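You operate a simulated robot arm through the tools that you are given. There is no shell and no other tool. Be economical: measure what you need, move in short steps, check, and stop when the job is done.

You run a simulated two-armed robot. Do the job below in one go: nothing can be reset, and whatever is moved stays where it is left.

JOB
Tighten the pipe spool's wing nut and crate it with a desiccant pack.
Fine: Turn the nut to its stop before the spool goes in the middle bay of the crate. Stand the pack from the packing table's top in the bay next to the ratchet and shut the lid. Set down upright: pipe spool, desiccant pack.

It is judged by the outcome, as a careful person would: the job done as asked, and still so three seconds after it is handed in. It fails if anything else is knocked over, pushed out of place, dropped, spilled or broken. A push-on lid holds only when it is set on centred and level and pressed home; a screw cap is set on level and turned clockwise until tight.

ROBOT AND FRAMES
Two 7-joint arms with two-finger grippers on one trunk, on a base that drives. Base frame: it is fixed to the floor where the robot stands at the start and does not move with it; the origin is under the middle of the robot, x ahead of it, y to its left, z up; the surface under the hand at the start is at about z = 0.8. Units: m, rad, N and s.
The left shoulder is at the start at [0.041, 0.175, 1.228], the right one opposite. With the tool pointing down near the work surface each hand reaches from about 0.1 to 0.82 m from the robot's upright axis, wherever it stands, measured 20 degrees to its own side. Places, roughly: bay next to the ratchet [0.4, 1.5, 0.5]; crate lid [0.7, 1.8, 1]; middle bay [0.5, 1.8, 0.5]; wing nut [0.5, -0.1, 0.9]. Payload 2.94 kg a hand.
The tool frame of a hand sits at the grasp point between the pads (the TCP): z along the fingers, y along the line on which they close. The tips reach 0.03 m beyond it. The gripper opens to 0.138 m. The gripper's body begins 0.109 m behind the TCP.
Orientation is that of the tool frame in the base frame, as [roll, pitch, yaw] about the fixed x, y, z axes, in that order (R = Rz(yaw) Ry(pitch) Rx(roll)). With the fingers straight down and closing along the base's y, the tool's x points along the base's -x, its y along +y and its z along -z.

CONTROLS
- The arms move only by the tool step_arm. It takes "left_plan", "right_plan" or both (then of equal length, played together; a hand with none holds still); each is a list of rows, each an object (a shift or turn left out is 0, a gripper value left out holds the last) with "offset": the shift along the tool's x, y, z in m, a list of three; "rot": the turn, a rotation vector about the tool's x, y, z in rad, a list of three; "gripper": the gripper command, from -1 (shut) to 1 (fully open), values between in proportion. In form: [{"offset": [tx, ty, tz], "rot": [wx, wy, wz], "gripper": gripper}, ...]. A call has 1 to 8 rows; each row is the pose to reach, as a shift and turn from the pose commanded when the call began, along the tool's axes at that moment. A row lasts 0.2 s, in which the tool goes at most 0.05 m and 0.15 rad; a call with a longer step from one row to the next is refused whole, and so is a gripper value outside its range. A pose out of reach is approached as far as the arm can. The call stops where the force on the tool passes 40 N (or 10 N more than at its start, if that is more) or the arm is blocked; 0.2 s more then pass. Each finger halts on what it meets, pressing with about 35 N; the grip force reading is that of the motor and also rises with nothing between the fingers. The clock runs only during rows and for 0.2 s after the last one: add rows that repeat a pose to give the fingers time. The reply holds the time, the measured pose of the TCP, the force on the tool along the base axes, the opening and the grip force, in the units named above and with some noise, with the torque about the TCP (base axes, N m) and any sound that the robot's microphone picked up, and new pictures: "pictures" is both (left out), scene, wrist or none (wrist: the cameras of the hands that moved).
- Cameras (640 x 400 px; columns grow to the right, rows downward): "scene" is now at [0.1047, 0.0111, 1.6949]; the picture's right is [0.24, -0.97, 0.00], its down [-0.74, -0.18, -0.65] and it looks along [0.63, 0.15, -0.76] (base axes); focal length 269 px, centre (320, 200). "left" rides on the left gripper at [0.071, -0.019, -0.146] in its tool frame; the picture's right is [0.26, 0.97, 0.00], its down [-0.85, 0.23, -0.48] and it looks along [-0.46, 0.12, 0.88] (tool axes); focal length 280 px, centre (320, 200). "right" rides on the right gripper at [0.071, 0.019, -0.146] in its tool frame; the picture's right is [-0.26, 0.96, 0.00], its down [-0.85, -0.23, -0.48] and it looks along [-0.46, -0.13, 0.88] (tool axes); focal length 280 px, centre (320, 200). There is no depth. A picture from a camera that has moved, and an enlarged one, comes with that camera's place and axes in the base frame and with its lens. The place of the scene camera against the robot may be out by one fixed shift of up to 0.018 m in any direction.
- lift_body(by): slides the trunk up (or, below 0, down) by that many m; the arms and the scene camera ride with it, the base frame stays. It gives what a move gives, with no picture.
- roll_base(legs): drives the robot by 1 to 6 legs, each [ahead, turn to the left] in m and rad, along the robot's own axes; the way and the turn of a leg run together, so that a leg with both is an arc; at most 1.5 m and 3.142 rad a leg. The arms and the cameras ride along, it lands a little off, and it stops where it bumps. It gives what a move gives, and a new picture of the scene camera.
- head_to(pan, tilt): turns the head with the scene camera to pan (to the left, within 2.094 rad either way) and tilt (down, from -0.506 to 1.204), counted from straight ahead of the robot. It gives what a move gives, and a new picture of the scene camera.
- zoom(camera, box): a new picture of the part [left, top, right, bottom] of that camera's present view, enlarged. It takes no simulated time.
- hand_in(): hands the job in; it is judged then, once.

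Work in short steps. Places have to be worked out from the pictures, the camera data and where the tool is seen: move nearer, look again, correct. Check each grasp and each placing, and mend what went wrong. You have 120 turns and 260 pictures in all, those below and enlarged ones among them. Open the grippers and draw the arms clear of the work before you hand the job in, unless the task says otherwise; then end with one line.

The tools are called after "Emit:" as a command line: name --argument value ..., lists and objects as JSON in quotes. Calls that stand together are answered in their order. step_arm: Moves the arms, as the interface text tells. Its arguments: {"type":"object","properties":{"left_plan":{"type":"array"},"right_plan":{"type":"array"},"pictures":{"type":"string","enum":["both","scene","wrist","none"]}},"required":[]} The other tools are called the same way: lift_body (by) slides the trunk up or down; roll_base (legs) drives the base; head_to (pan, tilt) turns the head that bears the scene camera; zoom (camera, box) takes an enlarged picture of a part of a camera's view; hand_in () hands the job in.

At the start:

```text
time: 0.0
left_position: [0.6359, 0.31, 1.2306]
left_tool_rot: [3.141, 0.001, -3.14]
left_wrist_force: [-1.1, 0.2, 0.3]
left_wrist_torque: [0.01, -0.01, 0.01]
left_gripper_width: 0.1381
left_grip_force: 0.0
right_position: [0.5799, -0.1826, 1.2393]
right_tool_rot: [3.139, 0.0, 3.141]
right_wrist_force: [0.3, -0.4, 0.1]
right_wrist_torque: [0.03, 0.0, 0.01]
right_gripper_width: 0.138
right_grip_force: 0.2
trunk travel left (down, up): [-0.4, 0.334]
robot x, y, heading: [-0.0014, 0.0015, 0.002]
head pan, tilt: [0.239, 0.86]
```

scene: 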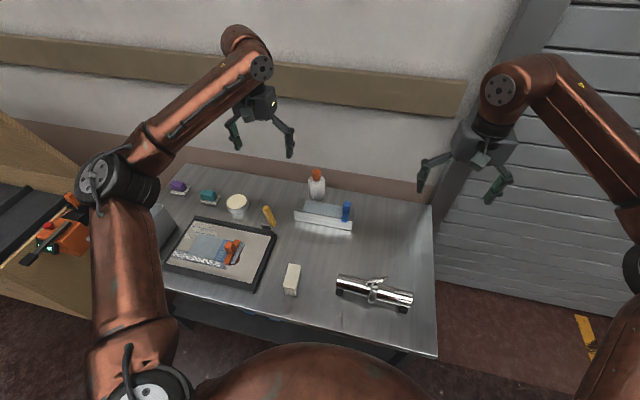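
right: 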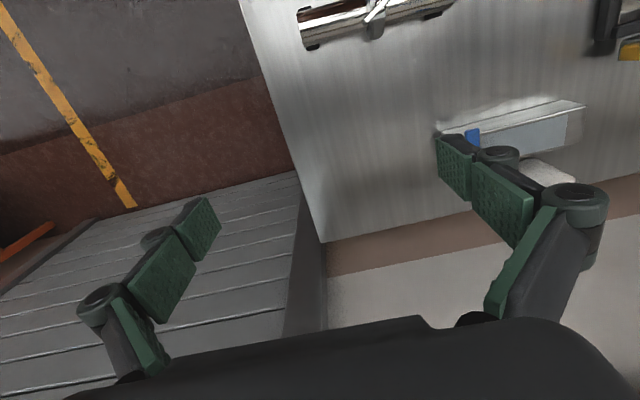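
left: 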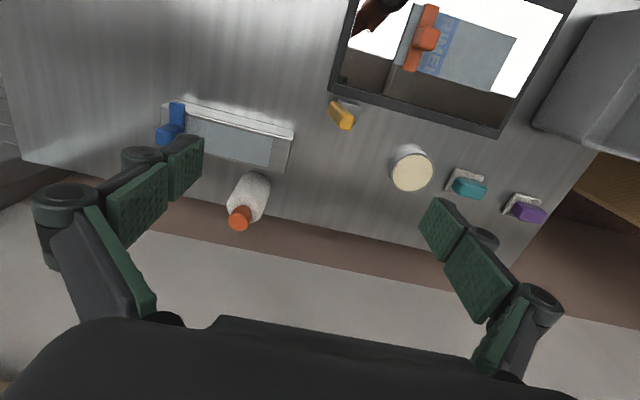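

The pipe spool lies at the right of the table; a white block beside it may be the desiccant pack. I take close looks first.

Emit:
zoom --camera "scene" --box '[260, 150, 440, 330]'

Emit:
zoom --camera "scene" --box '[0, 150, 280, 330]'

Emit:
head_to --pan 1.2 --tilt 0.7

```text
2.22 times, centred on (350, 240) of scene
camera zoom: at [0.1047, 0.0111, 1.6949], right [0.24, -0.97, 0.0], down [-0.74, -0.18, -0.65], along [0.63, 0.15, -0.76], focal length 597 px, centre (253, 111)
```

zoom: 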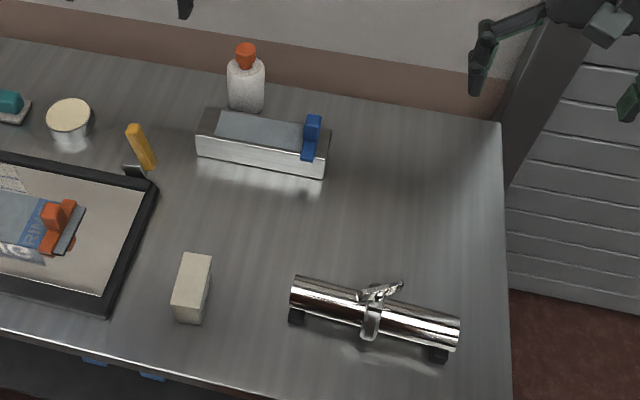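

```text
2.22 times, centred on (140, 240) of scene
camera zoom: at [0.1047, 0.0111, 1.6949], right [0.24, -0.97, 0.0], down [-0.74, -0.18, -0.65], along [0.63, 0.15, -0.76], focal length 597 px, centre (720, 111)
```

zoom: 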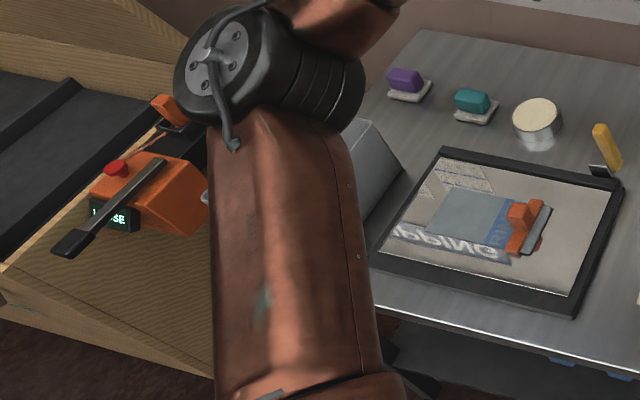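

```text
time: 1.2
left_position: [0.6356, 0.3089, 1.2301]
left_tool_rot: [-3.142, 0.001, 3.142]
left_wrist_force: [0.4, -1.2, -0.6]
left_wrist_torque: [-0.01, 0.01, -0.01]
left_gripper_width: 0.138
left_grip_force: 0.0
right_position: [0.5807, -0.1841, 1.239]
right_tool_rot: [3.141, 0.0, 3.141]
right_wrist_force: [-0.2, 0.2, -1.0]
right_wrist_torque: [-0.02, -0.01, -0.02]
right_gripper_width: 0.1378
right_grip_force: 0.1
trunk travel left (down, up): [-0.4, 0.334]
robot x, y, heading: [-0.0021, -0.004, 0.007]
head pan, tilt: [1.201, 0.7]
camera scene: at [0.0601, 0.0719, 1.708], right [0.93, -0.36, 0.0], down [-0.23, -0.6, -0.76], along [0.28, 0.71, -0.64], focal length 269 px, centre (320, 200)
```

scene: 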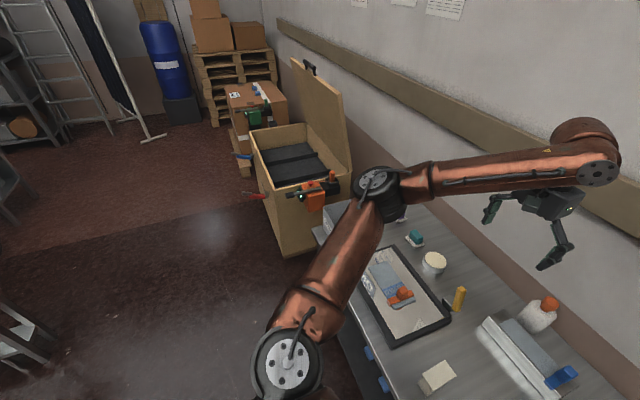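

The crate stands at the left with its lid open on the wall side, and there is some orange lever device on it. I zoom on it.

Emit:
zoom --camera "scene" --box '[220, 50, 380, 260]'

Emit:
zoom --camera "scene" --box '[240, 110, 370, 220]'

```text
1.90 times, centred on (300, 155) of scene
camera zoom: at [0.0601, 0.0719, 1.708], right [0.93, -0.36, 0.0], down [-0.23, -0.6, -0.76], along [0.28, 0.71, -0.64], focal length 512 px, centre (358, 286)
```

zoom: 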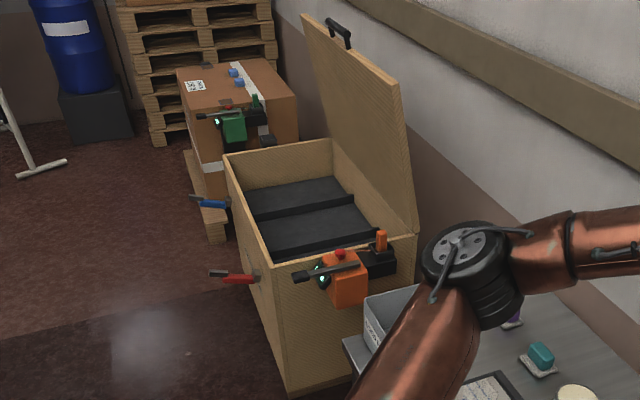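

```text
3.64 times, centred on (305, 165) of scene
camera zoom: at [0.0601, 0.0719, 1.708], right [0.93, -0.36, 0.0], down [-0.23, -0.6, -0.76], along [0.28, 0.71, -0.64], focal length 977 px, centre (374, 327)
```

zoom: 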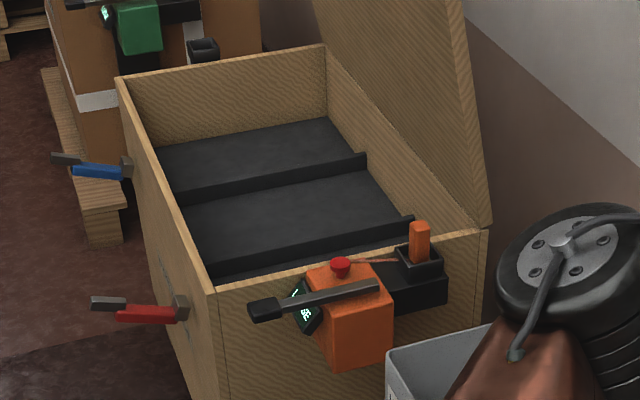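

The layout is clear: crate with three bays along y. I move the right hand so its wrist camera views the wing nut closely, and turn the head back.

Emit:
step_arm --right_plan '[{"offset": [0.034, 0.022, 0.023]}, {"offset": [0.068, 0.044, 0.046]}, {"offset": [0.102, 0.066, 0.07]}, {"offset": [0.136, 0.088, 0.093]}, {"offset": [0.17, 0.11, 0.117]}, {"offset": [0.205, 0.13, 0.14]}, {"offset": [0.205, 0.13, 0.14]}]' --pictures "wrist"

Emit:
head_to --pan 0.0 --tilt 0.9

```text
time: 2.8
left_position: [0.6354, 0.309, 1.2312]
left_tool_rot: [3.141, -0.001, -3.141]
left_wrist_force: [0.5, 0.1, -0.3]
left_wrist_torque: [0.05, -0.02, 0.02]
left_gripper_width: 0.138
left_grip_force: 0.0
right_position: [0.3722, -0.0523, 1.0996]
right_tool_rot: [3.141, -0.002, 3.141]
right_wrist_force: [0.6, 0.1, -0.5]
right_wrist_torque: [0.04, 0.0, 0.02]
right_gripper_width: 0.138
right_grip_force: 0.1
trunk travel left (down, up): [-0.4, 0.334]
robot x, y, heading: [0.0004, 0.0002, -0.004]
head pan, tilt: [1.201, 0.7]
camera right: at [0.3014, -0.0333, 1.2435], right [0.26, 0.96, 0.0], down [0.85, -0.23, 0.47], along [0.46, -0.12, -0.88], focal length 280 px, centre (320, 200)
```

right: 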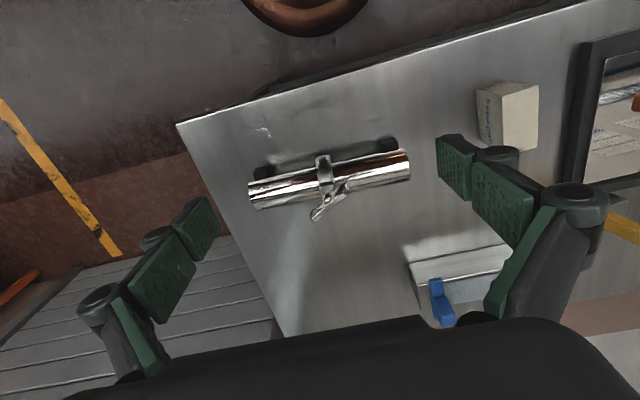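

```text
time: 4.2
left_position: [0.6342, 0.3098, 1.23]
left_tool_rot: [-3.141, 0.0, -3.141]
left_wrist_force: [0.4, 0.1, -0.1]
left_wrist_torque: [0.0, 0.01, -0.01]
left_gripper_width: 0.1379
left_grip_force: 0.1
right_position: [0.3713, -0.0525, 1.0982]
right_tool_rot: [3.14, 0.0, 3.141]
right_wrist_force: [0.4, 0.1, 0.2]
right_wrist_torque: [0.0, 0.0, -0.03]
right_gripper_width: 0.1382
right_grip_force: 0.1
trunk travel left (down, up): [-0.4, 0.334]
robot x, y, heading: [-0.0005, -0.0006, 0.003]
head pan, tilt: [0.0, 0.901]
camera scene: at [0.1048, -0.0071, 1.6919], right [0.0, -1.0, 0.0], down [-0.78, 0.0, -0.62], along [0.62, 0.0, -0.78], focal length 269 px, centre (320, 200)
```

scene: 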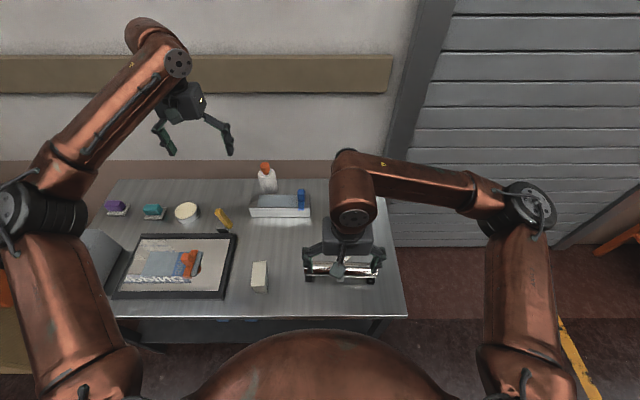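

The white block carries printed text on its side, likely the desiccant pack. I zoom on the nut and pack.

Emit:
zoom --camera "right" --box '[240, 120, 420, 232]'

Emit:
zoom --camera "right" --box '[460, 70, 556, 160]'

Emit:
zoom --camera "scene" --box '[90, 160, 320, 310]'

```text
3.56 times, centred on (330, 176) of right
camera zoom: at [0.3016, -0.0328, 1.2438], right [0.26, 0.96, 0.0], down [0.85, -0.23, 0.47], along [0.46, -0.12, -0.88], focal length 997 px, centre (284, 285)
```

zoom: 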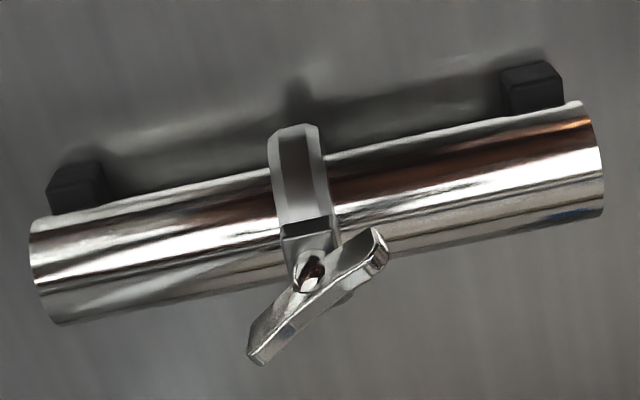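

```text
4.44 times, centred on (508, 115) of right
camera zoom: at [0.3016, -0.0328, 1.2438], right [0.26, 0.96, 0.0], down [0.85, -0.23, 0.47], along [0.46, -0.12, -0.88], focal length 1246 px, centre (-516, 578)
```

zoom: 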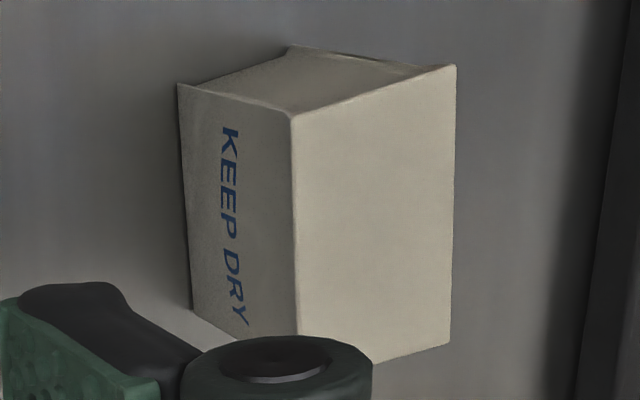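

```text
2.67 times, centred on (205, 235) of scene
camera zoom: at [0.1048, -0.0071, 1.6919], right [0.0, -1.0, 0.0], down [-0.78, 0.0, -0.62], along [0.62, 0.0, -0.78], focal length 716 px, centre (627, 107)
```

zoom: 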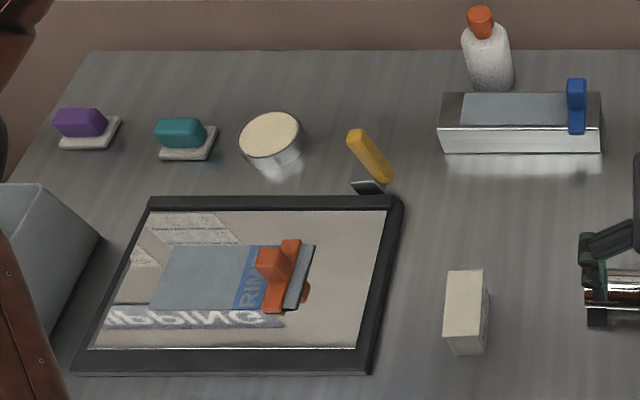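

The pack (KEEP DRY, already upright) measures about 0.083×0.045×0.067 at [0.453, 0.201]. To see the wing nut's axis I view it from straight above.

Emit:
step_arm --right_plan '[{"offset": [-0.045, 0, 0]}, {"offset": [-0.09, 0, 0]}, {"offset": [-0.135, 0, 0]}, {"offset": [-0.18, 0, 0]}, {"offset": [-0.22, 0, 0]}, {"offset": [-0.22, 0, 0]}]' --pictures "wrist"

Emit:
zoom --camera "right" --box '[220, 0, 420, 125]'

Emit:
zoom --camera "scene" --box '[280, 220, 410, 301]'

```text
time: 5.6
left_position: [0.6364, 0.3092, 1.2296]
left_tool_rot: [-3.141, -0.001, -3.141]
left_wrist_force: [-0.6, -0.3, -0.1]
left_wrist_torque: [0.02, 0.0, 0.0]
left_gripper_width: 0.1381
left_grip_force: 0.0
right_position: [0.5936, -0.0531, 1.0998]
right_tool_rot: [3.139, 0.001, -3.141]
right_wrist_force: [0.4, -0.3, -0.1]
right_wrist_torque: [-0.01, 0.04, -0.03]
right_gripper_width: 0.1381
right_grip_force: 0.2
trunk travel left (down, up): [-0.4, 0.334]
robot x, y, heading: [0.001, -0.0012, 0.001]
head pan, tilt: [0.0, 0.901]
camera right: at [0.5229, -0.0337, 1.2453], right [0.26, 0.96, 0.0], down [0.85, -0.23, 0.48], along [0.46, -0.12, -0.88], focal length 280 px, centre (320, 200)
```

right: 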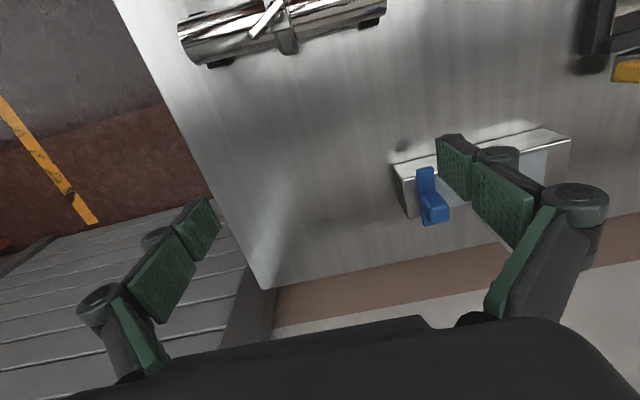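

```text
3.20 times, centred on (320, 62) of right
camera zoom: at [0.5229, -0.0337, 1.2453], right [0.26, 0.96, 0.0], down [0.85, -0.23, 0.48], along [0.46, -0.12, -0.88], focal length 897 px, centre (320, 640)
```

zoom: 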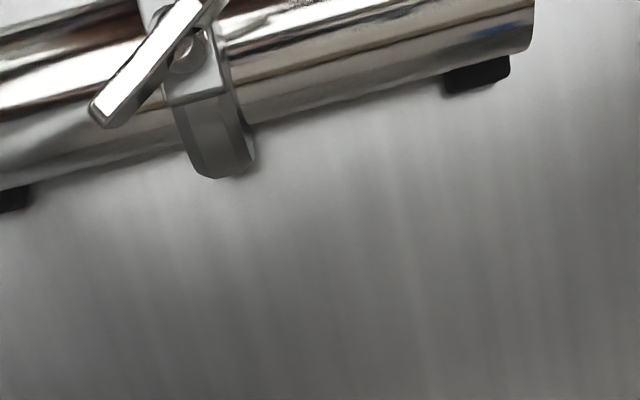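

```text
4.92 times, centred on (345, 260) of scene
camera zoom: at [0.1043, -0.0076, 1.6919], right [0.0, -1.0, 0.0], down [-0.78, 0.0, -0.62], along [0.62, 0.0, -0.78], focal length 1323 px, centre (197, -98)
```

zoom: 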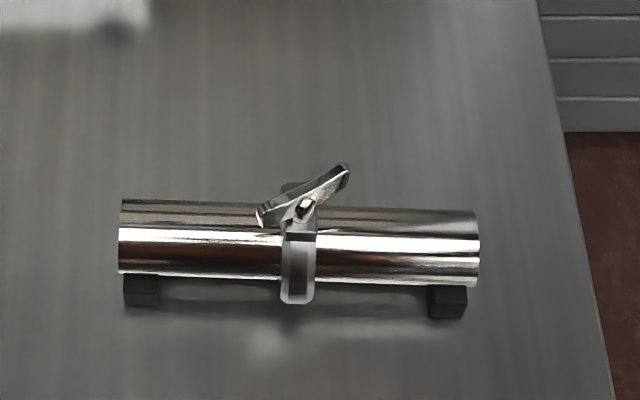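

The stud is vertical, so the nut hub is at about [0.484, −0.069, 0.889], with wings on a line about −59° and tips near z 0.91. I turn the right hand counter-clockwise by 2.1 rad over it, so the wings fit between the fingers and there is run left for clockwise turning.

Emit:
step_arm --right_plan '[{"offset": [0.015, -0.002, 0], "rot": [0, 0, -0.14]}, {"offset": [0.03, -0.004, 0], "rot": [0, 0, -0.28]}, {"offset": [0.045, -0.006, 0], "rot": [0, 0, -0.42]}, {"offset": [0.06, -0.008, 0], "rot": [0, 0, -0.56]}, {"offset": [0.075, -0.01, 0], "rot": [0, 0, -0.7]}, {"offset": [0.09, -0.012, 0], "rot": [0, 0, -0.84]}, {"offset": [0.11, -0.016, 0], "rot": [0, 0, -0.98]}, {"offset": [0.11, -0.016, 0], "rot": [0, 0, -1.12]}]' --pictures "none"

Emit:
step_arm --right_plan '[{"rot": [0, 0, -0.14]}, {"rot": [0, 0, -0.28]}, {"rot": [0, 0, -0.42]}, {"rot": [0, 0, -0.56]}, {"rot": [0, 0, -0.7]}, {"rot": [0, 0, -0.84]}, {"rot": [0, 0, -0.99]}, {"rot": [0, 0, -0.99]}]'

```text
time: 7.4
left_position: [0.6357, 0.3095, 1.2294]
left_tool_rot: [3.141, -0.002, 3.141]
left_wrist_force: [-0.2, -0.2, 0.2]
left_wrist_torque: [-0.03, -0.04, -0.03]
left_gripper_width: 0.138
left_grip_force: 0.2
right_position: [0.4834, -0.0695, 1.0991]
right_tool_rot: [3.139, 0.0, -2.088]
right_wrist_force: [-0.4, -0.1, -0.2]
right_wrist_torque: [-0.03, 0.04, 0.03]
right_gripper_width: 0.138
right_grip_force: 0.0
right hand out of reach, approached as far as the arm can: row 8
trunk travel left (down, up): [-0.4, 0.334]
robot x, y, heading: [0.0007, 0.0025, 0.002]
head pan, tilt: [0.0, 0.901]
```

```text
time: 9.2
left_position: [0.6358, 0.3093, 1.2303]
left_tool_rot: [-3.14, -0.001, -3.14]
left_wrist_force: [0.1, 0.5, -0.4]
left_wrist_torque: [-0.04, 0.02, 0.04]
left_gripper_width: 0.1378
left_grip_force: 0.1
right_position: [0.2333, -0.0468, 1.1253]
right_tool_rot: [-3.141, 0.001, -1.104]
right_wrist_force: [3.7, -0.6, -1.6]
right_wrist_torque: [-0.02, 0.01, 0.11]
right_gripper_width: 0.1382
right_grip_force: 0.0
right hand out of reach, approached as far as the arm can: row 1, 2, 3, 4, 5, 6, 7, 8
trunk travel left (down, up): [-0.4, 0.334]
robot x, y, heading: [-0.0014, 0.0009, 0.002]
head pan, tilt: [0.0, 0.901]
camera scene: at [0.1046, -0.0065, 1.6919], right [0.0, -1.0, 0.0], down [-0.78, 0.0, -0.62], along [0.62, 0.0, -0.78], focal length 269 px, centre (320, 200)
camera right: at [0.2483, -0.1197, 1.2709], right [-0.98, -0.2, 0.0], down [-0.18, 0.86, 0.48], along [-0.1, 0.47, -0.88], focal length 280 px, centre (320, 200)
```

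scene: 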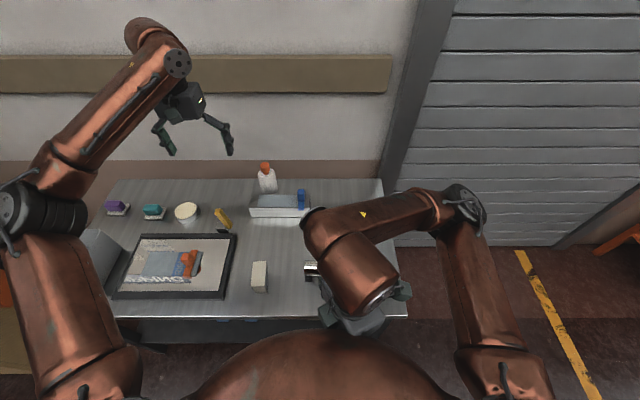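
right: 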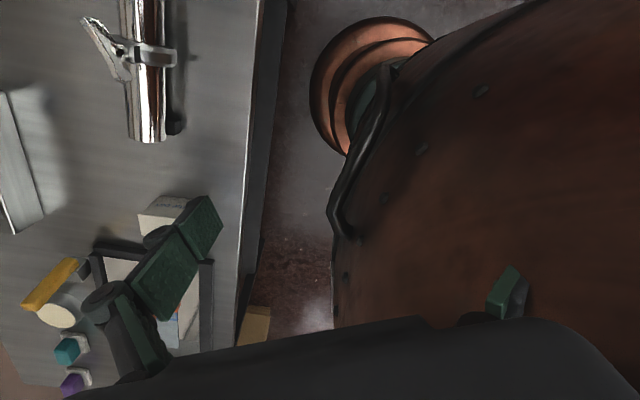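

Counter-clockwise is limited near yaw −2.09. I go back and use the other, clockwise grip angle (yaw ≈ 2.12).

Emit:
step_arm --right_plan '[{"rot": [0, 0, 0.15]}, {"rot": [0, 0, 0.3]}, {"rot": [0, 0, 0.45]}, {"rot": [0, 0, 0.6]}, {"rot": [0, 0, 0.75]}, {"rot": [0, 0, 0.9]}, {"rot": [0, 0, 1.05]}, {"rot": [0, 0, 1.2]}]' --pictures "none"

```text
time: 9.7
left_position: [0.6346, 0.3085, 1.2303]
left_tool_rot: [3.141, 0.0, -3.141]
left_wrist_force: [-0.1, -0.5, 0.1]
left_wrist_torque: [0.01, -0.01, 0.02]
left_gripper_width: 0.1382
left_grip_force: 0.1
right_position: [0.2323, -0.0508, 1.1241]
right_tool_rot: [3.141, -0.013, -1.234]
right_wrist_force: [12.1, -0.1, 4.6]
right_wrist_torque: [-0.02, 1.03, 0.31]
right_gripper_width: 0.1371
right_grip_force: 0.1
trunk travel left (down, up): [-0.4, 0.334]
robot x, y, heading: [-0.0008, 0.0004, -0.0]
head pan, tilt: [0.0, 0.901]
stopped in row 2 (right hand): the force on the tool passed its limit at 64 N (the readings are from after the stop); the commanded pose is now the measured one
```

The finger touched the robot's own body; I draw the hand forward over the nut first.

Emit:
step_arm --right_plan '[{"offset": [0.014, -0.04, 0]}, {"offset": [0.028, -0.075, 0]}, {"offset": [0.045, -0.11, 0]}, {"offset": [0.063, -0.147, 0]}, {"offset": [0.08, -0.184, 0]}, {"offset": [0.098, -0.22, 0]}]' --pictures "none"

```text
time: 11.1
left_position: [0.6352, 0.3092, 1.229]
left_tool_rot: [3.14, 0.0, -3.141]
left_wrist_force: [-0.6, -1.0, -0.6]
left_wrist_torque: [-0.02, -0.03, 0.02]
left_gripper_width: 0.1381
left_grip_force: 0.0
right_position: [0.263, -0.0452, 1.1254]
right_tool_rot: [3.141, -0.014, -1.237]
right_wrist_force: [0.6, -1.4, -0.2]
right_wrist_torque: [0.02, 0.0, -0.01]
right_gripper_width: 0.1377
right_grip_force: 0.1
right hand out of reach, approached as far as the arm can: row 1, 2, 3, 4, 5, 6
trunk travel left (down, up): [-0.4, 0.334]
robot x, y, heading: [0.0015, -0.0001, 0.001]
head pan, tilt: [0.0, 0.901]
```

Now free of contact; rotate clockwise back.

Emit:
step_arm --right_plan '[{"rot": [0, 0, 0.12]}, {"rot": [0, 0, 0.24]}, {"rot": [0, 0, 0.36]}, {"rot": [0, 0, 0.48]}, {"rot": [0, 0, 0.6]}, {"rot": [0, 0, 0.74]}, {"rot": [0, 0, 0.88]}, {"rot": [0, 0, 1.02]}]' --pictures "scene"

```text
time: 12.9
left_position: [0.6345, 0.3099, 1.2291]
left_tool_rot: [3.141, 0.0, 3.142]
left_wrist_force: [0.8, -0.3, 0.8]
left_wrist_torque: [0.01, -0.03, -0.03]
left_gripper_width: 0.138
left_grip_force: 0.1
right_position: [0.2612, -0.0466, 1.1219]
right_tool_rot: [-3.131, -0.006, -2.255]
right_wrist_force: [-0.4, -0.4, -0.2]
right_wrist_torque: [-0.02, 0.01, 0.0]
right_gripper_width: 0.1381
right_grip_force: 0.0
trunk travel left (down, up): [-0.4, 0.334]
robot x, y, heading: [0.0045, 0.0005, 0.003]
head pan, tilt: [0.0, 0.901]
camera scene: at [0.1047, -0.0071, 1.6919], right [0.0, -1.0, 0.0], down [-0.78, 0.0, -0.62], along [0.62, 0.0, -0.78], focal length 269 px, centre (320, 200)
```

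scene: 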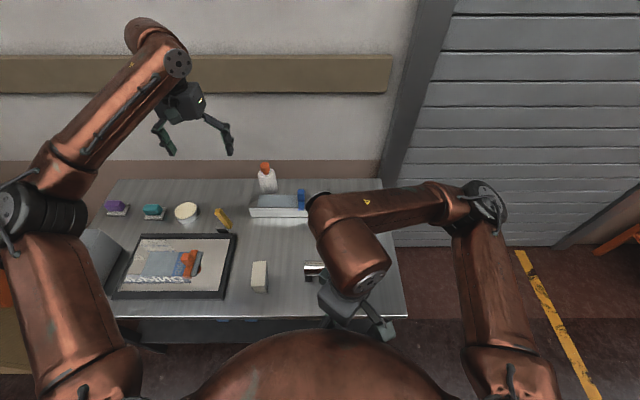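

Tool commands track again. I go over the nut while turning on clockwise.

Emit:
step_arm --right_plan '[{"offset": [-0.02, -0.031, 0], "rot": [0, 0, 0.14]}, {"offset": [-0.04, -0.062, 0], "rot": [0, 0, 0.28]}, {"offset": [-0.06, -0.093, 0], "rot": [0, 0, 0.42]}, {"offset": [-0.08, -0.124, 0], "rot": [0, 0, 0.56]}, {"offset": [-0.1, -0.155, 0], "rot": [0, 0, 0.7]}, {"offset": [-0.12, -0.186, 0], "rot": [0, 0, 0.84]}, {"offset": [-0.12, -0.186, 0], "rot": [0, 0, 0.98]}, {"offset": [-0.12, -0.186, 0], "rot": [0, 0, 1.1]}]' --pictures "none"

Emit:
step_arm --right_plan '[{"rot": [0, 0, 0.14]}, {"rot": [0, 0, 0.28]}, {"rot": [0, 0, 0.42]}, {"rot": [0, 0, 0.56]}, {"rot": [0, 0, 0.7]}, {"rot": [0, 0, 0.81]}, {"rot": [0, 0, 0.81]}]'

```text
time: 14.7
left_position: [0.636, 0.31, 1.2298]
left_tool_rot: [-3.141, -0.001, -3.141]
left_wrist_force: [-0.4, -0.6, -0.1]
left_wrist_torque: [0.03, 0.01, -0.01]
left_gripper_width: 0.1379
left_grip_force: 0.1
right_position: [0.4813, -0.073, 1.122]
right_tool_rot: [-3.132, 0.006, 2.928]
right_wrist_force: [-0.2, -0.2, 0.7]
right_wrist_torque: [0.0, -0.01, -0.02]
right_gripper_width: 0.1378
right_grip_force: 0.1
trunk travel left (down, up): [-0.4, 0.334]
robot x, y, heading: [0.0007, -0.0008, -0.002]
head pan, tilt: [0.0, 0.901]
```

```text
time: 16.3
left_position: [0.6347, 0.3098, 1.2296]
left_tool_rot: [3.141, -0.001, 3.141]
left_wrist_force: [0.9, -0.3, -0.1]
left_wrist_torque: [-0.04, -0.01, -0.01]
left_gripper_width: 0.1382
left_grip_force: 0.1
right_position: [0.4806, -0.0732, 1.1219]
right_tool_rot: [-3.136, 0.013, 2.118]
right_wrist_force: [0.0, 0.2, 0.0]
right_wrist_torque: [0.03, 0.0, -0.01]
right_gripper_width: 0.1379
right_grip_force: 0.1
trunk travel left (down, up): [-0.4, 0.334]
robot x, y, heading: [0.0007, -0.0018, -0.0]
head pan, tilt: [0.0, 0.901]
camera scene: at [0.1048, -0.0072, 1.6919], right [0.0, -1.0, 0.0], down [-0.78, 0.0, -0.62], along [0.62, 0.0, -0.78], focal length 269 px, centre (320, 200)
camera right: at [0.4597, -0.0004, 1.2665], right [0.96, 0.28, 0.0], down [0.24, -0.84, 0.49], along [0.14, -0.47, -0.87], focal length 280 px, centre (320, 200)
```

scene: 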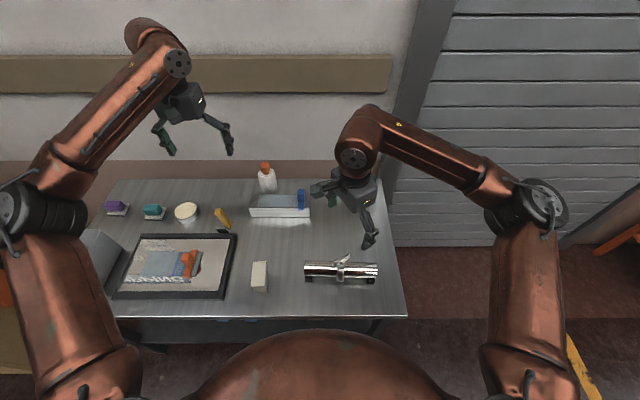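
right: 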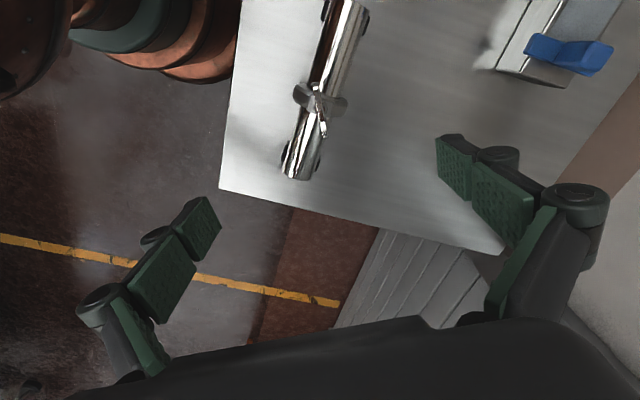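

Emit:
zoom --camera "right" --box '[270, 60, 370, 140]'

Emit:
zoom --camera "scene" --box '[295, 240, 395, 300]'

```text
5.00 times, centred on (320, 100) of right
camera zoom: at [0.4597, -0.0004, 1.2665], right [0.96, 0.28, 0.0], down [0.24, -0.84, 0.49], along [0.14, -0.47, -0.87], focal length 1402 px, centre (320, 700)
```

zoom: 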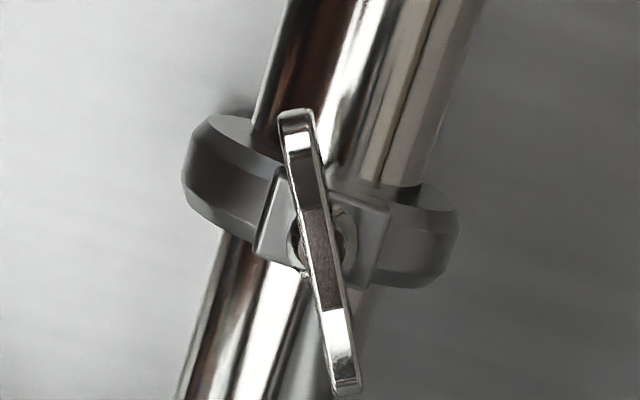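

```text
6.40 times, centred on (345, 270) of scene
camera zoom: at [0.1048, -0.0072, 1.6919], right [0.0, -1.0, 0.0], down [-0.78, 0.0, -0.62], along [0.62, 0.0, -0.78], focal length 1720 px, centre (160, -248)
```

zoom: 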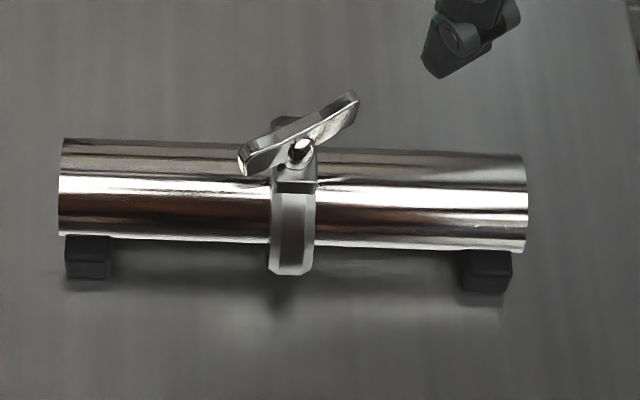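

The bar wing lies near −60° and centred at about [0.484, −0.071], well aligned with the hand. I descend to TCP z 0.912 with partly closed fingers.

Emit:
step_arm --right_plan '[{"offset": [0, 0.002, 0.045], "gripper": -0.3}, {"offset": [0, 0.004, 0.09]}, {"offset": [0, 0.004, 0.13]}, {"offset": [0, 0.004, 0.165]}, {"offset": [0, 0.004, 0.19]}, {"offset": [0, 0.004, 0.21]}, {"offset": [0, 0.004, 0.21]}]'

Emit:
zoom --camera "right" --box '[220, 80, 460, 260]'

Emit:
zoom --camera "scene" --box '[285, 210, 405, 300]'

```text
time: 17.9
left_position: [0.6345, 0.3099, 1.2316]
left_tool_rot: [3.14, 0.0, -3.141]
left_wrist_force: [-0.2, 0.0, 0.4]
left_wrist_torque: [0.02, 0.01, 0.01]
left_gripper_width: 0.1379
left_grip_force: 0.1
right_position: [0.4828, -0.0737, 0.9109]
right_tool_rot: [-3.139, 0.011, 2.12]
right_wrist_force: [0.8, -1.4, 0.3]
right_wrist_torque: [0.0, -0.01, 0.02]
right_gripper_width: 0.0482
right_grip_force: 0.1
trunk travel left (down, up): [-0.4, 0.334]
robot x, y, heading: [0.0021, 0.0005, 0.003]
head pan, tilt: [0.0, 0.901]
camera scene: at [0.1045, -0.0071, 1.6919], right [0.0, -1.0, 0.0], down [-0.78, 0.0, -0.62], along [0.62, 0.0, -0.78], focal length 269 px, centre (320, 200)
camera right: at [0.4633, -0.0011, 1.0554], right [0.96, 0.28, 0.0], down [0.24, -0.84, 0.49], along [0.14, -0.47, -0.87], focal length 280 px, centre (320, 200)
```

scene: 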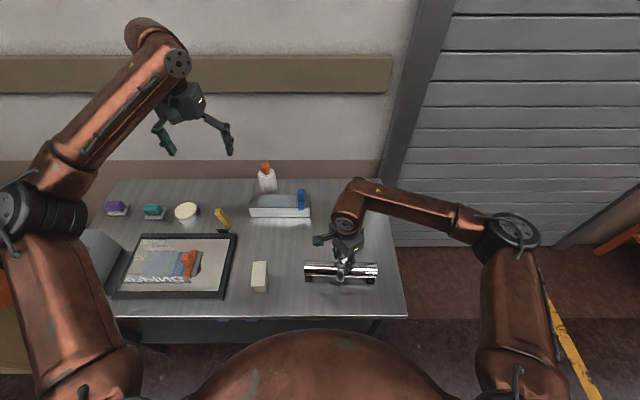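
right: 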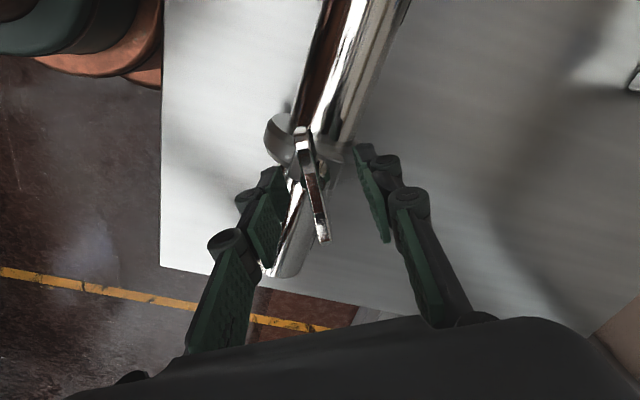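

```text
2.22 times, centred on (340, 170) of right
camera zoom: at [0.4633, -0.0011, 1.0554], right [0.96, 0.28, 0.0], down [0.24, -0.84, 0.49], along [0.14, -0.47, -0.87], focal length 623 px, centre (276, 267)
```

zoom: 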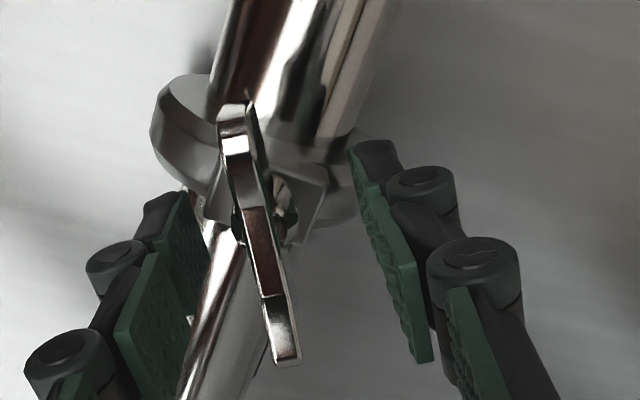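

```text
4.44 times, centred on (345, 255) of scene
camera zoom: at [0.1045, -0.0071, 1.6919], right [0.0, -1.0, 0.0], down [-0.78, 0.0, -0.62], along [0.62, 0.0, -0.78], focal length 1194 px, centre (209, -44)
```

zoom: 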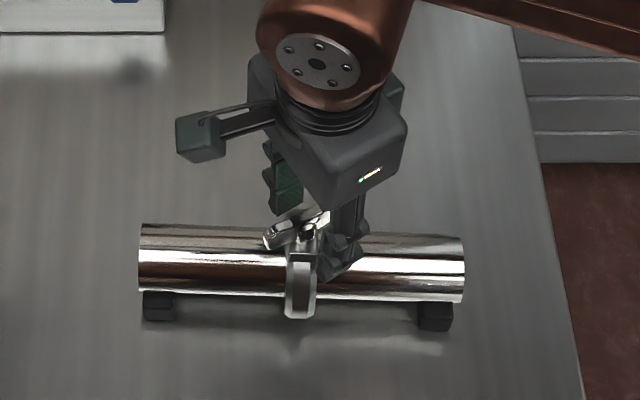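

The wing sits between the pads. I shift 3 mm toward its centre and close.

Emit:
step_arm --right_plan '[{"offset": [0.003, 0.001, 0], "rot": [0, 0, 0.04]}, {"offset": [0.003, 0.001, 0], "rot": [0, 0, 0.04], "gripper": -1}, {"offset": [0.003, 0.001, 0], "rot": [0, 0, 0.04], "gripper": -1}, {"offset": [0.003, 0.001, 0], "rot": [0, 0, 0.04], "gripper": -1}, {"offset": [0.003, 0.001, 0], "rot": [0, 0, 0.04], "gripper": -1}]' --pictures "wrist"

```text
time: 19.1
left_position: [0.6355, 0.3093, 1.2307]
left_tool_rot: [3.141, 0.0, -3.141]
left_wrist_force: [0.1, 0.0, -0.9]
left_wrist_torque: [-0.02, 0.01, 0.0]
left_gripper_width: 0.1383
left_grip_force: 0.3
right_position: [0.4839, -0.0701, 0.9118]
right_tool_rot: [-3.139, 0.011, 2.082]
right_wrist_force: [-3.1, -1.4, 0.5]
right_wrist_torque: [-0.17, 0.16, -0.07]
right_gripper_width: 0.0381
right_grip_force: 35.0
trunk travel left (down, up): [-0.4, 0.334]
robot x, y, heading: [0.0003, -0.0001, -0.001]
head pan, tilt: [0.0, 0.901]
camera right: at [0.4652, 0.0023, 1.0555], right [0.97, 0.24, 0.0], down [0.21, -0.85, 0.49], along [0.12, -0.47, -0.87], focal length 280 px, centre (320, 200)
```

right: 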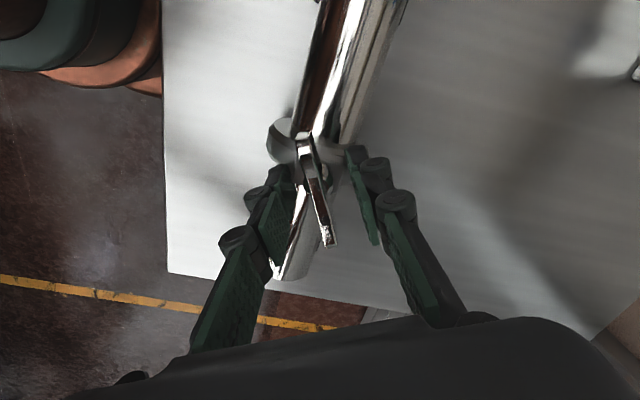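

The pads met something 38 mm wide (the clamp lug), not the wing. I open, rise 14 mm and close again.

Emit:
step_arm --right_plan '[{"gripper": -0.3}, {"gripper": -0.3}, {"offset": [0, 0, -0.014], "gripper": -0.3}, {"offset": [0, 0, -0.014], "gripper": -1}, {"offset": [0, 0, -0.014], "gripper": -1}, {"offset": [0, 0, -0.014], "gripper": -1}, {"offset": [0, 0, -0.014], "gripper": -1}]' --pictures "wrist"

Emit:
zoom --camera "right" --box '[220, 80, 460, 260]'

```text
time: 20.7
left_position: [0.6359, 0.3095, 1.2305]
left_tool_rot: [3.141, -0.001, -3.141]
left_wrist_force: [0.4, 0.4, 0.0]
left_wrist_torque: [0.01, -0.01, -0.01]
left_gripper_width: 0.138
left_grip_force: 0.0
right_position: [0.4821, -0.0702, 0.926]
right_tool_rot: [-3.139, 0.013, 2.08]
right_wrist_force: [1.8, 0.9, 1.4]
right_wrist_torque: [0.0, -0.1, 0.01]
right_gripper_width: 0.0171
right_grip_force: 35.1
trunk travel left (down, up): [-0.4, 0.334]
robot x, y, heading: [0.0016, -0.0008, 0.002]
head pan, tilt: [0.0, 0.901]
camera right: at [0.4648, 0.0025, 1.0695], right [0.97, 0.24, 0.0], down [0.21, -0.85, 0.49], along [0.12, -0.47, -0.87], focal length 280 px, centre (320, 200)
```

right: 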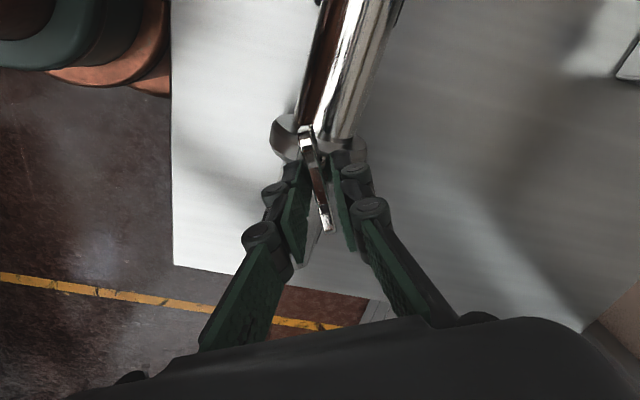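

```text
2.22 times, centred on (340, 170) of right
camera zoom: at [0.4648, 0.0025, 1.0695], right [0.97, 0.24, 0.0], down [0.21, -0.85, 0.49], along [0.12, -0.47, -0.87], focal length 623 px, centre (276, 267)
```

zoom: 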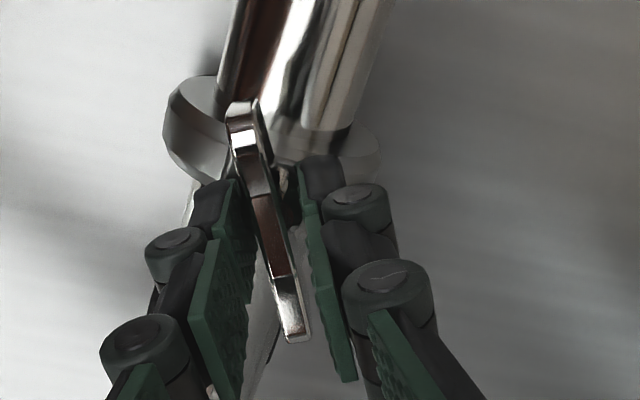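

The pads now clasp the hub (17 mm) with the wing between. I turn clockwise about 0.9 rad and watch torque.

Emit:
step_arm --right_plan '[{"rot": [0, 0, 0.12], "gripper": -1}, {"rot": [0, 0, 0.24]}, {"rot": [0, 0, 0.36]}, {"rot": [0, 0, 0.48]}, {"rot": [0, 0, 0.6]}, {"rot": [0, 0, 0.72]}, {"rot": [0, 0, 0.84]}]'

Emit:
zoom --camera "right" --box '[220, 80, 460, 260]'

```text
time: 22.3
left_position: [0.6351, 0.3092, 1.2288]
left_tool_rot: [3.141, 0.0, 3.141]
left_wrist_force: [0.3, 0.4, 0.9]
left_wrist_torque: [0.03, -0.02, -0.01]
left_gripper_width: 0.138
left_grip_force: 0.1
right_position: [0.4824, -0.0692, 0.9254]
right_tool_rot: [3.135, 0.012, 1.238]
right_wrist_force: [-1.5, -0.6, -0.1]
right_wrist_torque: [-0.24, 0.14, 0.02]
right_gripper_width: 0.017
right_grip_force: 34.9
trunk travel left (down, up): [-0.4, 0.334]
robot x, y, heading: [-0.0006, -0.0006, -0.002]
head pan, tilt: [0.0, 0.901]
camera scene: at [0.1049, -0.0073, 1.6918], right [0.0, -1.0, 0.0], down [-0.78, 0.0, -0.62], along [0.62, 0.0, -0.78], focal length 269 px, centre (320, 200)
camera right: at [0.5246, -0.0079, 1.0698], right [0.83, -0.56, 0.01], down [-0.5, -0.72, 0.48], along [-0.27, -0.4, -0.88], focal length 280 px, centre (320, 200)
```

scene: 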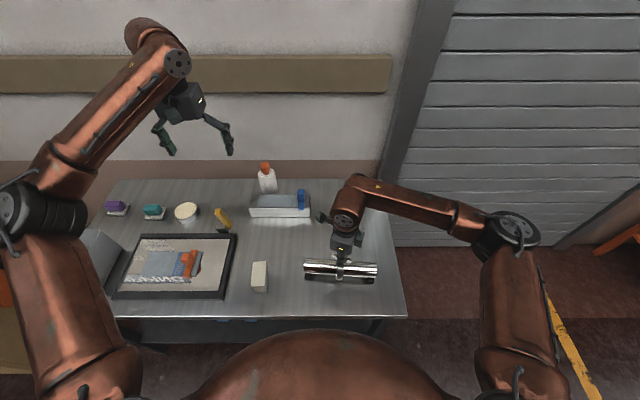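
right: 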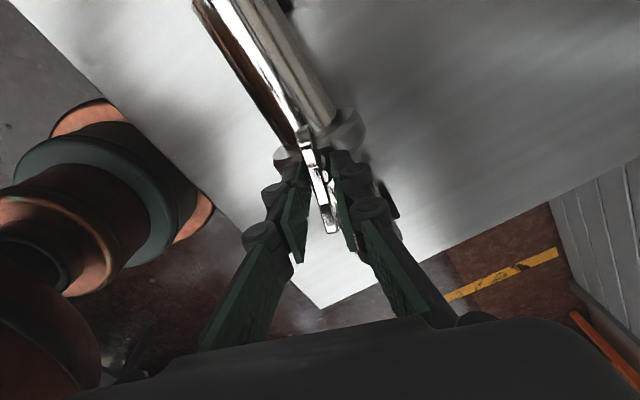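

```text
2.22 times, centred on (340, 170) of right
camera zoom: at [0.5246, -0.0079, 1.0698], right [0.83, -0.56, 0.01], down [-0.5, -0.72, 0.48], along [-0.27, -0.4, -0.88], focal length 623 px, centre (276, 267)
```

zoom: 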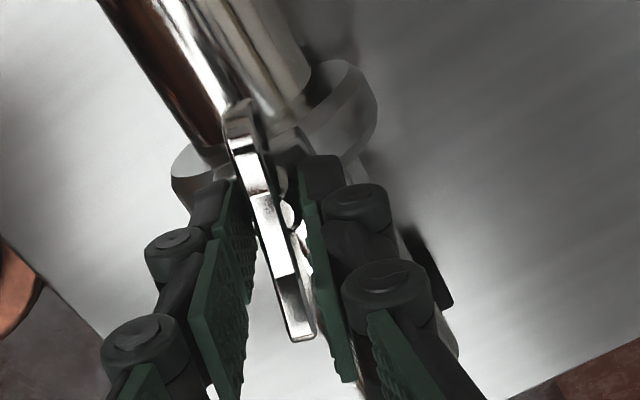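

The nut turned with the hand while the pipe stayed. Continue clockwise.

Emit:
step_arm --right_plan '[{"rot": [0, 0, 0.13]}, {"rot": [0, 0, 0.26]}, {"rot": [0, 0, 0.39]}, {"rot": [0, 0, 0.52]}, {"rot": [0, 0, 0.65]}, {"rot": [0, 0, 0.78]}]' --pictures "none"

```text
time: 23.7
left_position: [0.6361, 0.3084, 1.2297]
left_tool_rot: [-3.141, -0.001, 3.141]
left_wrist_force: [0.1, -0.5, -0.2]
left_wrist_torque: [-0.05, -0.01, 0.01]
left_gripper_width: 0.138
left_grip_force: 0.0
right_position: [0.4842, -0.069, 0.9243]
right_tool_rot: [3.128, 0.001, 0.456]
right_wrist_force: [-0.2, -0.2, -1.1]
right_wrist_torque: [0.06, 0.17, -0.02]
right_gripper_width: 0.0169
right_grip_force: 34.9
trunk travel left (down, up): [-0.4, 0.334]
robot x, y, heading: [0.0011, -0.0016, 0.0]
head pan, tilt: [0.0, 0.901]
```

Emit:
step_arm --right_plan '[{"rot": [0, 0, 0.13]}, {"rot": [0, 0, 0.26]}, {"rot": [0, 0, 0.39]}, {"rot": [0, 0, 0.52]}, {"rot": [0, 0, 0.65]}, {"rot": [0, 0, 0.78]}]'

```text
time: 25.1
left_position: [0.6355, 0.3102, 1.2304]
left_tool_rot: [3.141, 0.0, 3.141]
left_wrist_force: [0.3, -0.6, -0.3]
left_wrist_torque: [0.01, -0.01, -0.01]
left_gripper_width: 0.1381
left_grip_force: 0.0
right_position: [0.4827, -0.0697, 0.9265]
right_tool_rot: [3.132, -0.007, -0.322]
right_wrist_force: [0.4, 1.3, 2.6]
right_wrist_torque: [0.23, 0.37, 0.23]
right_gripper_width: 0.0168
right_grip_force: 35.1
trunk travel left (down, up): [-0.4, 0.334]
robot x, y, heading: [-0.0021, 0.0017, -0.0]
head pan, tilt: [0.0, 0.901]
camera scene: at [0.1047, -0.007, 1.6919], right [0.0, -1.0, 0.0], down [-0.78, 0.0, -0.62], along [0.62, 0.0, -0.78], focal length 269 px, centre (320, 200)
camera right: at [0.5442, -0.109, 1.0715], right [-0.55, -0.83, 0.01], down [-0.73, 0.49, 0.47], along [-0.39, 0.25, -0.88], focal length 280 px, centre (320, 200)
```

scene: 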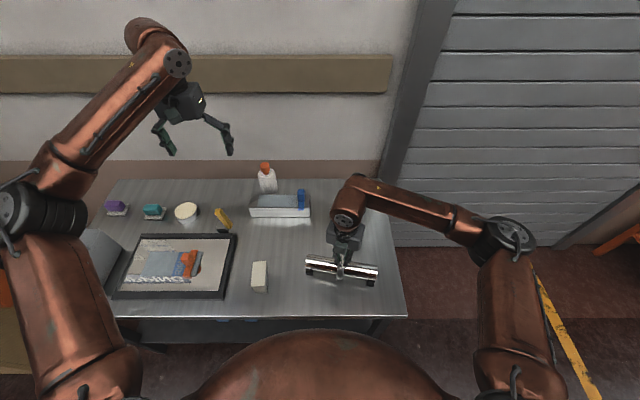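
right: 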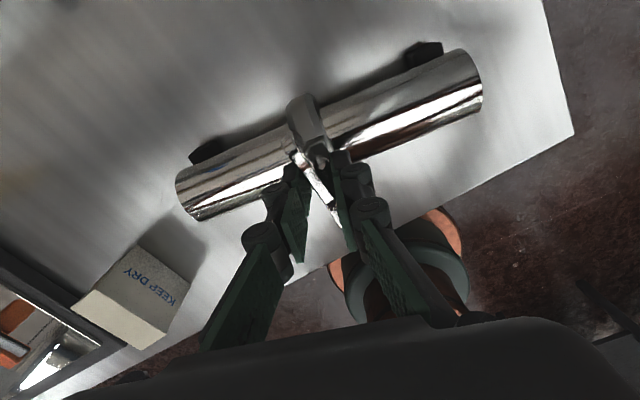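

Torque rose to 0.23 and the pipe looks slightly swung: the nut may be at its stop. I check closely.

Emit:
zoom --camera "scene" --box '[285, 210, 405, 300]'

Emit:
zoom --camera "right" --box '[220, 80, 460, 260]'

```text
4.44 times, centred on (345, 255) of scene
camera zoom: at [0.1047, -0.007, 1.6919], right [0.0, -1.0, 0.0], down [-0.78, 0.0, -0.62], along [0.62, 0.0, -0.78], focal length 1194 px, centre (209, -44)
```

zoom: 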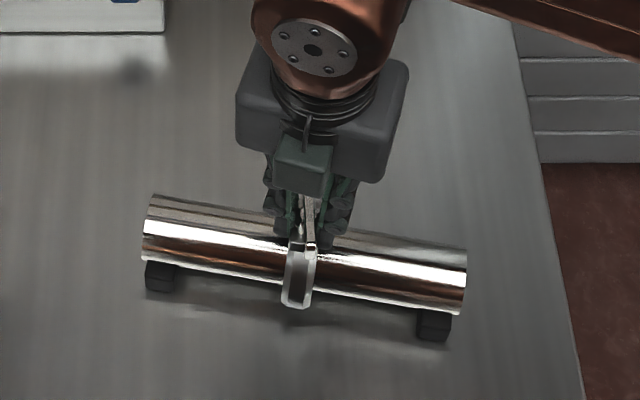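

```text
2.22 times, centred on (340, 170) of right
camera zoom: at [0.5442, -0.109, 1.0715], right [-0.55, -0.83, 0.01], down [-0.73, 0.49, 0.47], along [-0.39, 0.25, -0.88], focal length 623 px, centre (276, 267)
```

zoom: 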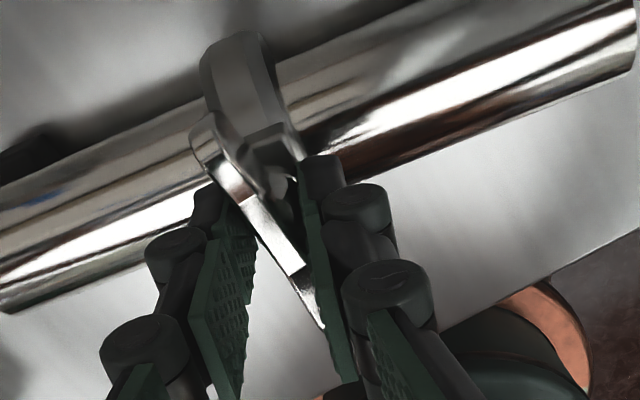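

The pipe swung about 7° with the nut, while running torque had been near zero, so the nut is likely at its stop. To make sure, I'll brace the pipe's left end with the closed, outward-leaning left hand as a post on its +x side, then turn further.

Emit:
step_arm --left_plan '[{"offset": [0.008, -0.031, 0.035], "rot": [0.065, 0, 0], "gripper": -1}, {"offset": [0.016, -0.062, 0.07], "rot": [0.13, 0, 0]}, {"offset": [0.024, -0.093, 0.105], "rot": [0.195, 0, 0]}, {"offset": [0.032, -0.124, 0.14], "rot": [0.26, 0, 0]}, {"offset": [0.04, -0.155, 0.175], "rot": [0.325, 0, 0]}, {"offset": [0.048, -0.186, 0.21], "rot": [0.39, 0, 0]}, {"offset": [0.056, -0.217, 0.245], "rot": [0.455, 0, 0]}, {"offset": [0.0655, -0.25, 0.28], "rot": [0.52, 0, 0]}]'

```text
time: 26.9
left_position: [0.5706, 0.0571, 0.9508]
left_tool_rot: [-2.619, -0.001, -3.139]
left_wrist_force: [1.3, 0.0, 0.1]
left_wrist_torque: [-0.01, -0.01, 0.02]
left_gripper_width: 0.0
left_grip_force: 22.4
right_position: [0.4831, -0.0699, 0.9261]
right_tool_rot: [3.131, -0.008, -0.321]
right_wrist_force: [3.0, 3.2, 5.6]
right_wrist_torque: [0.35, 0.16, 0.31]
right_gripper_width: 0.0172
right_grip_force: 35.0
trunk travel left (down, up): [-0.4, 0.334]
robot x, y, heading: [-0.0022, -0.0002, 0.002]
head pan, tilt: [0.0, 0.901]
camera scene: at [0.1047, -0.0069, 1.6919], right [0.0, -1.0, 0.0], down [-0.78, 0.0, -0.62], along [0.62, 0.0, -0.78], focal length 269 px, centre (320, 200)
camera left: at [0.4986, 0.1124, 1.0865], right [-0.26, 0.84, -0.48], down [0.85, 0.44, 0.3], along [0.46, -0.33, -0.82], focal length 280 px, centre (320, 200)
```

scene: 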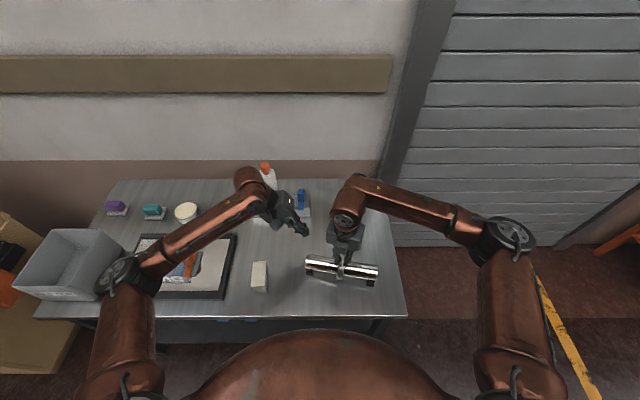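
left: 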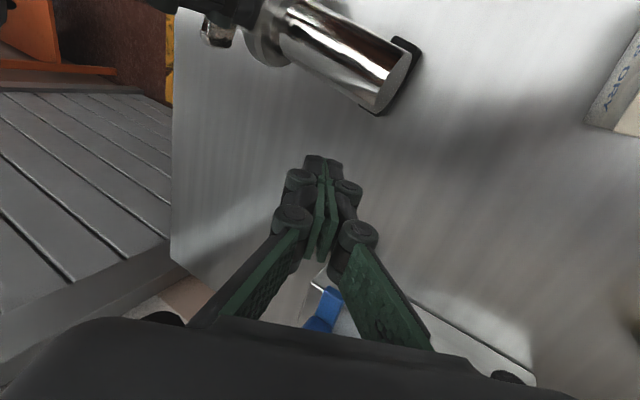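

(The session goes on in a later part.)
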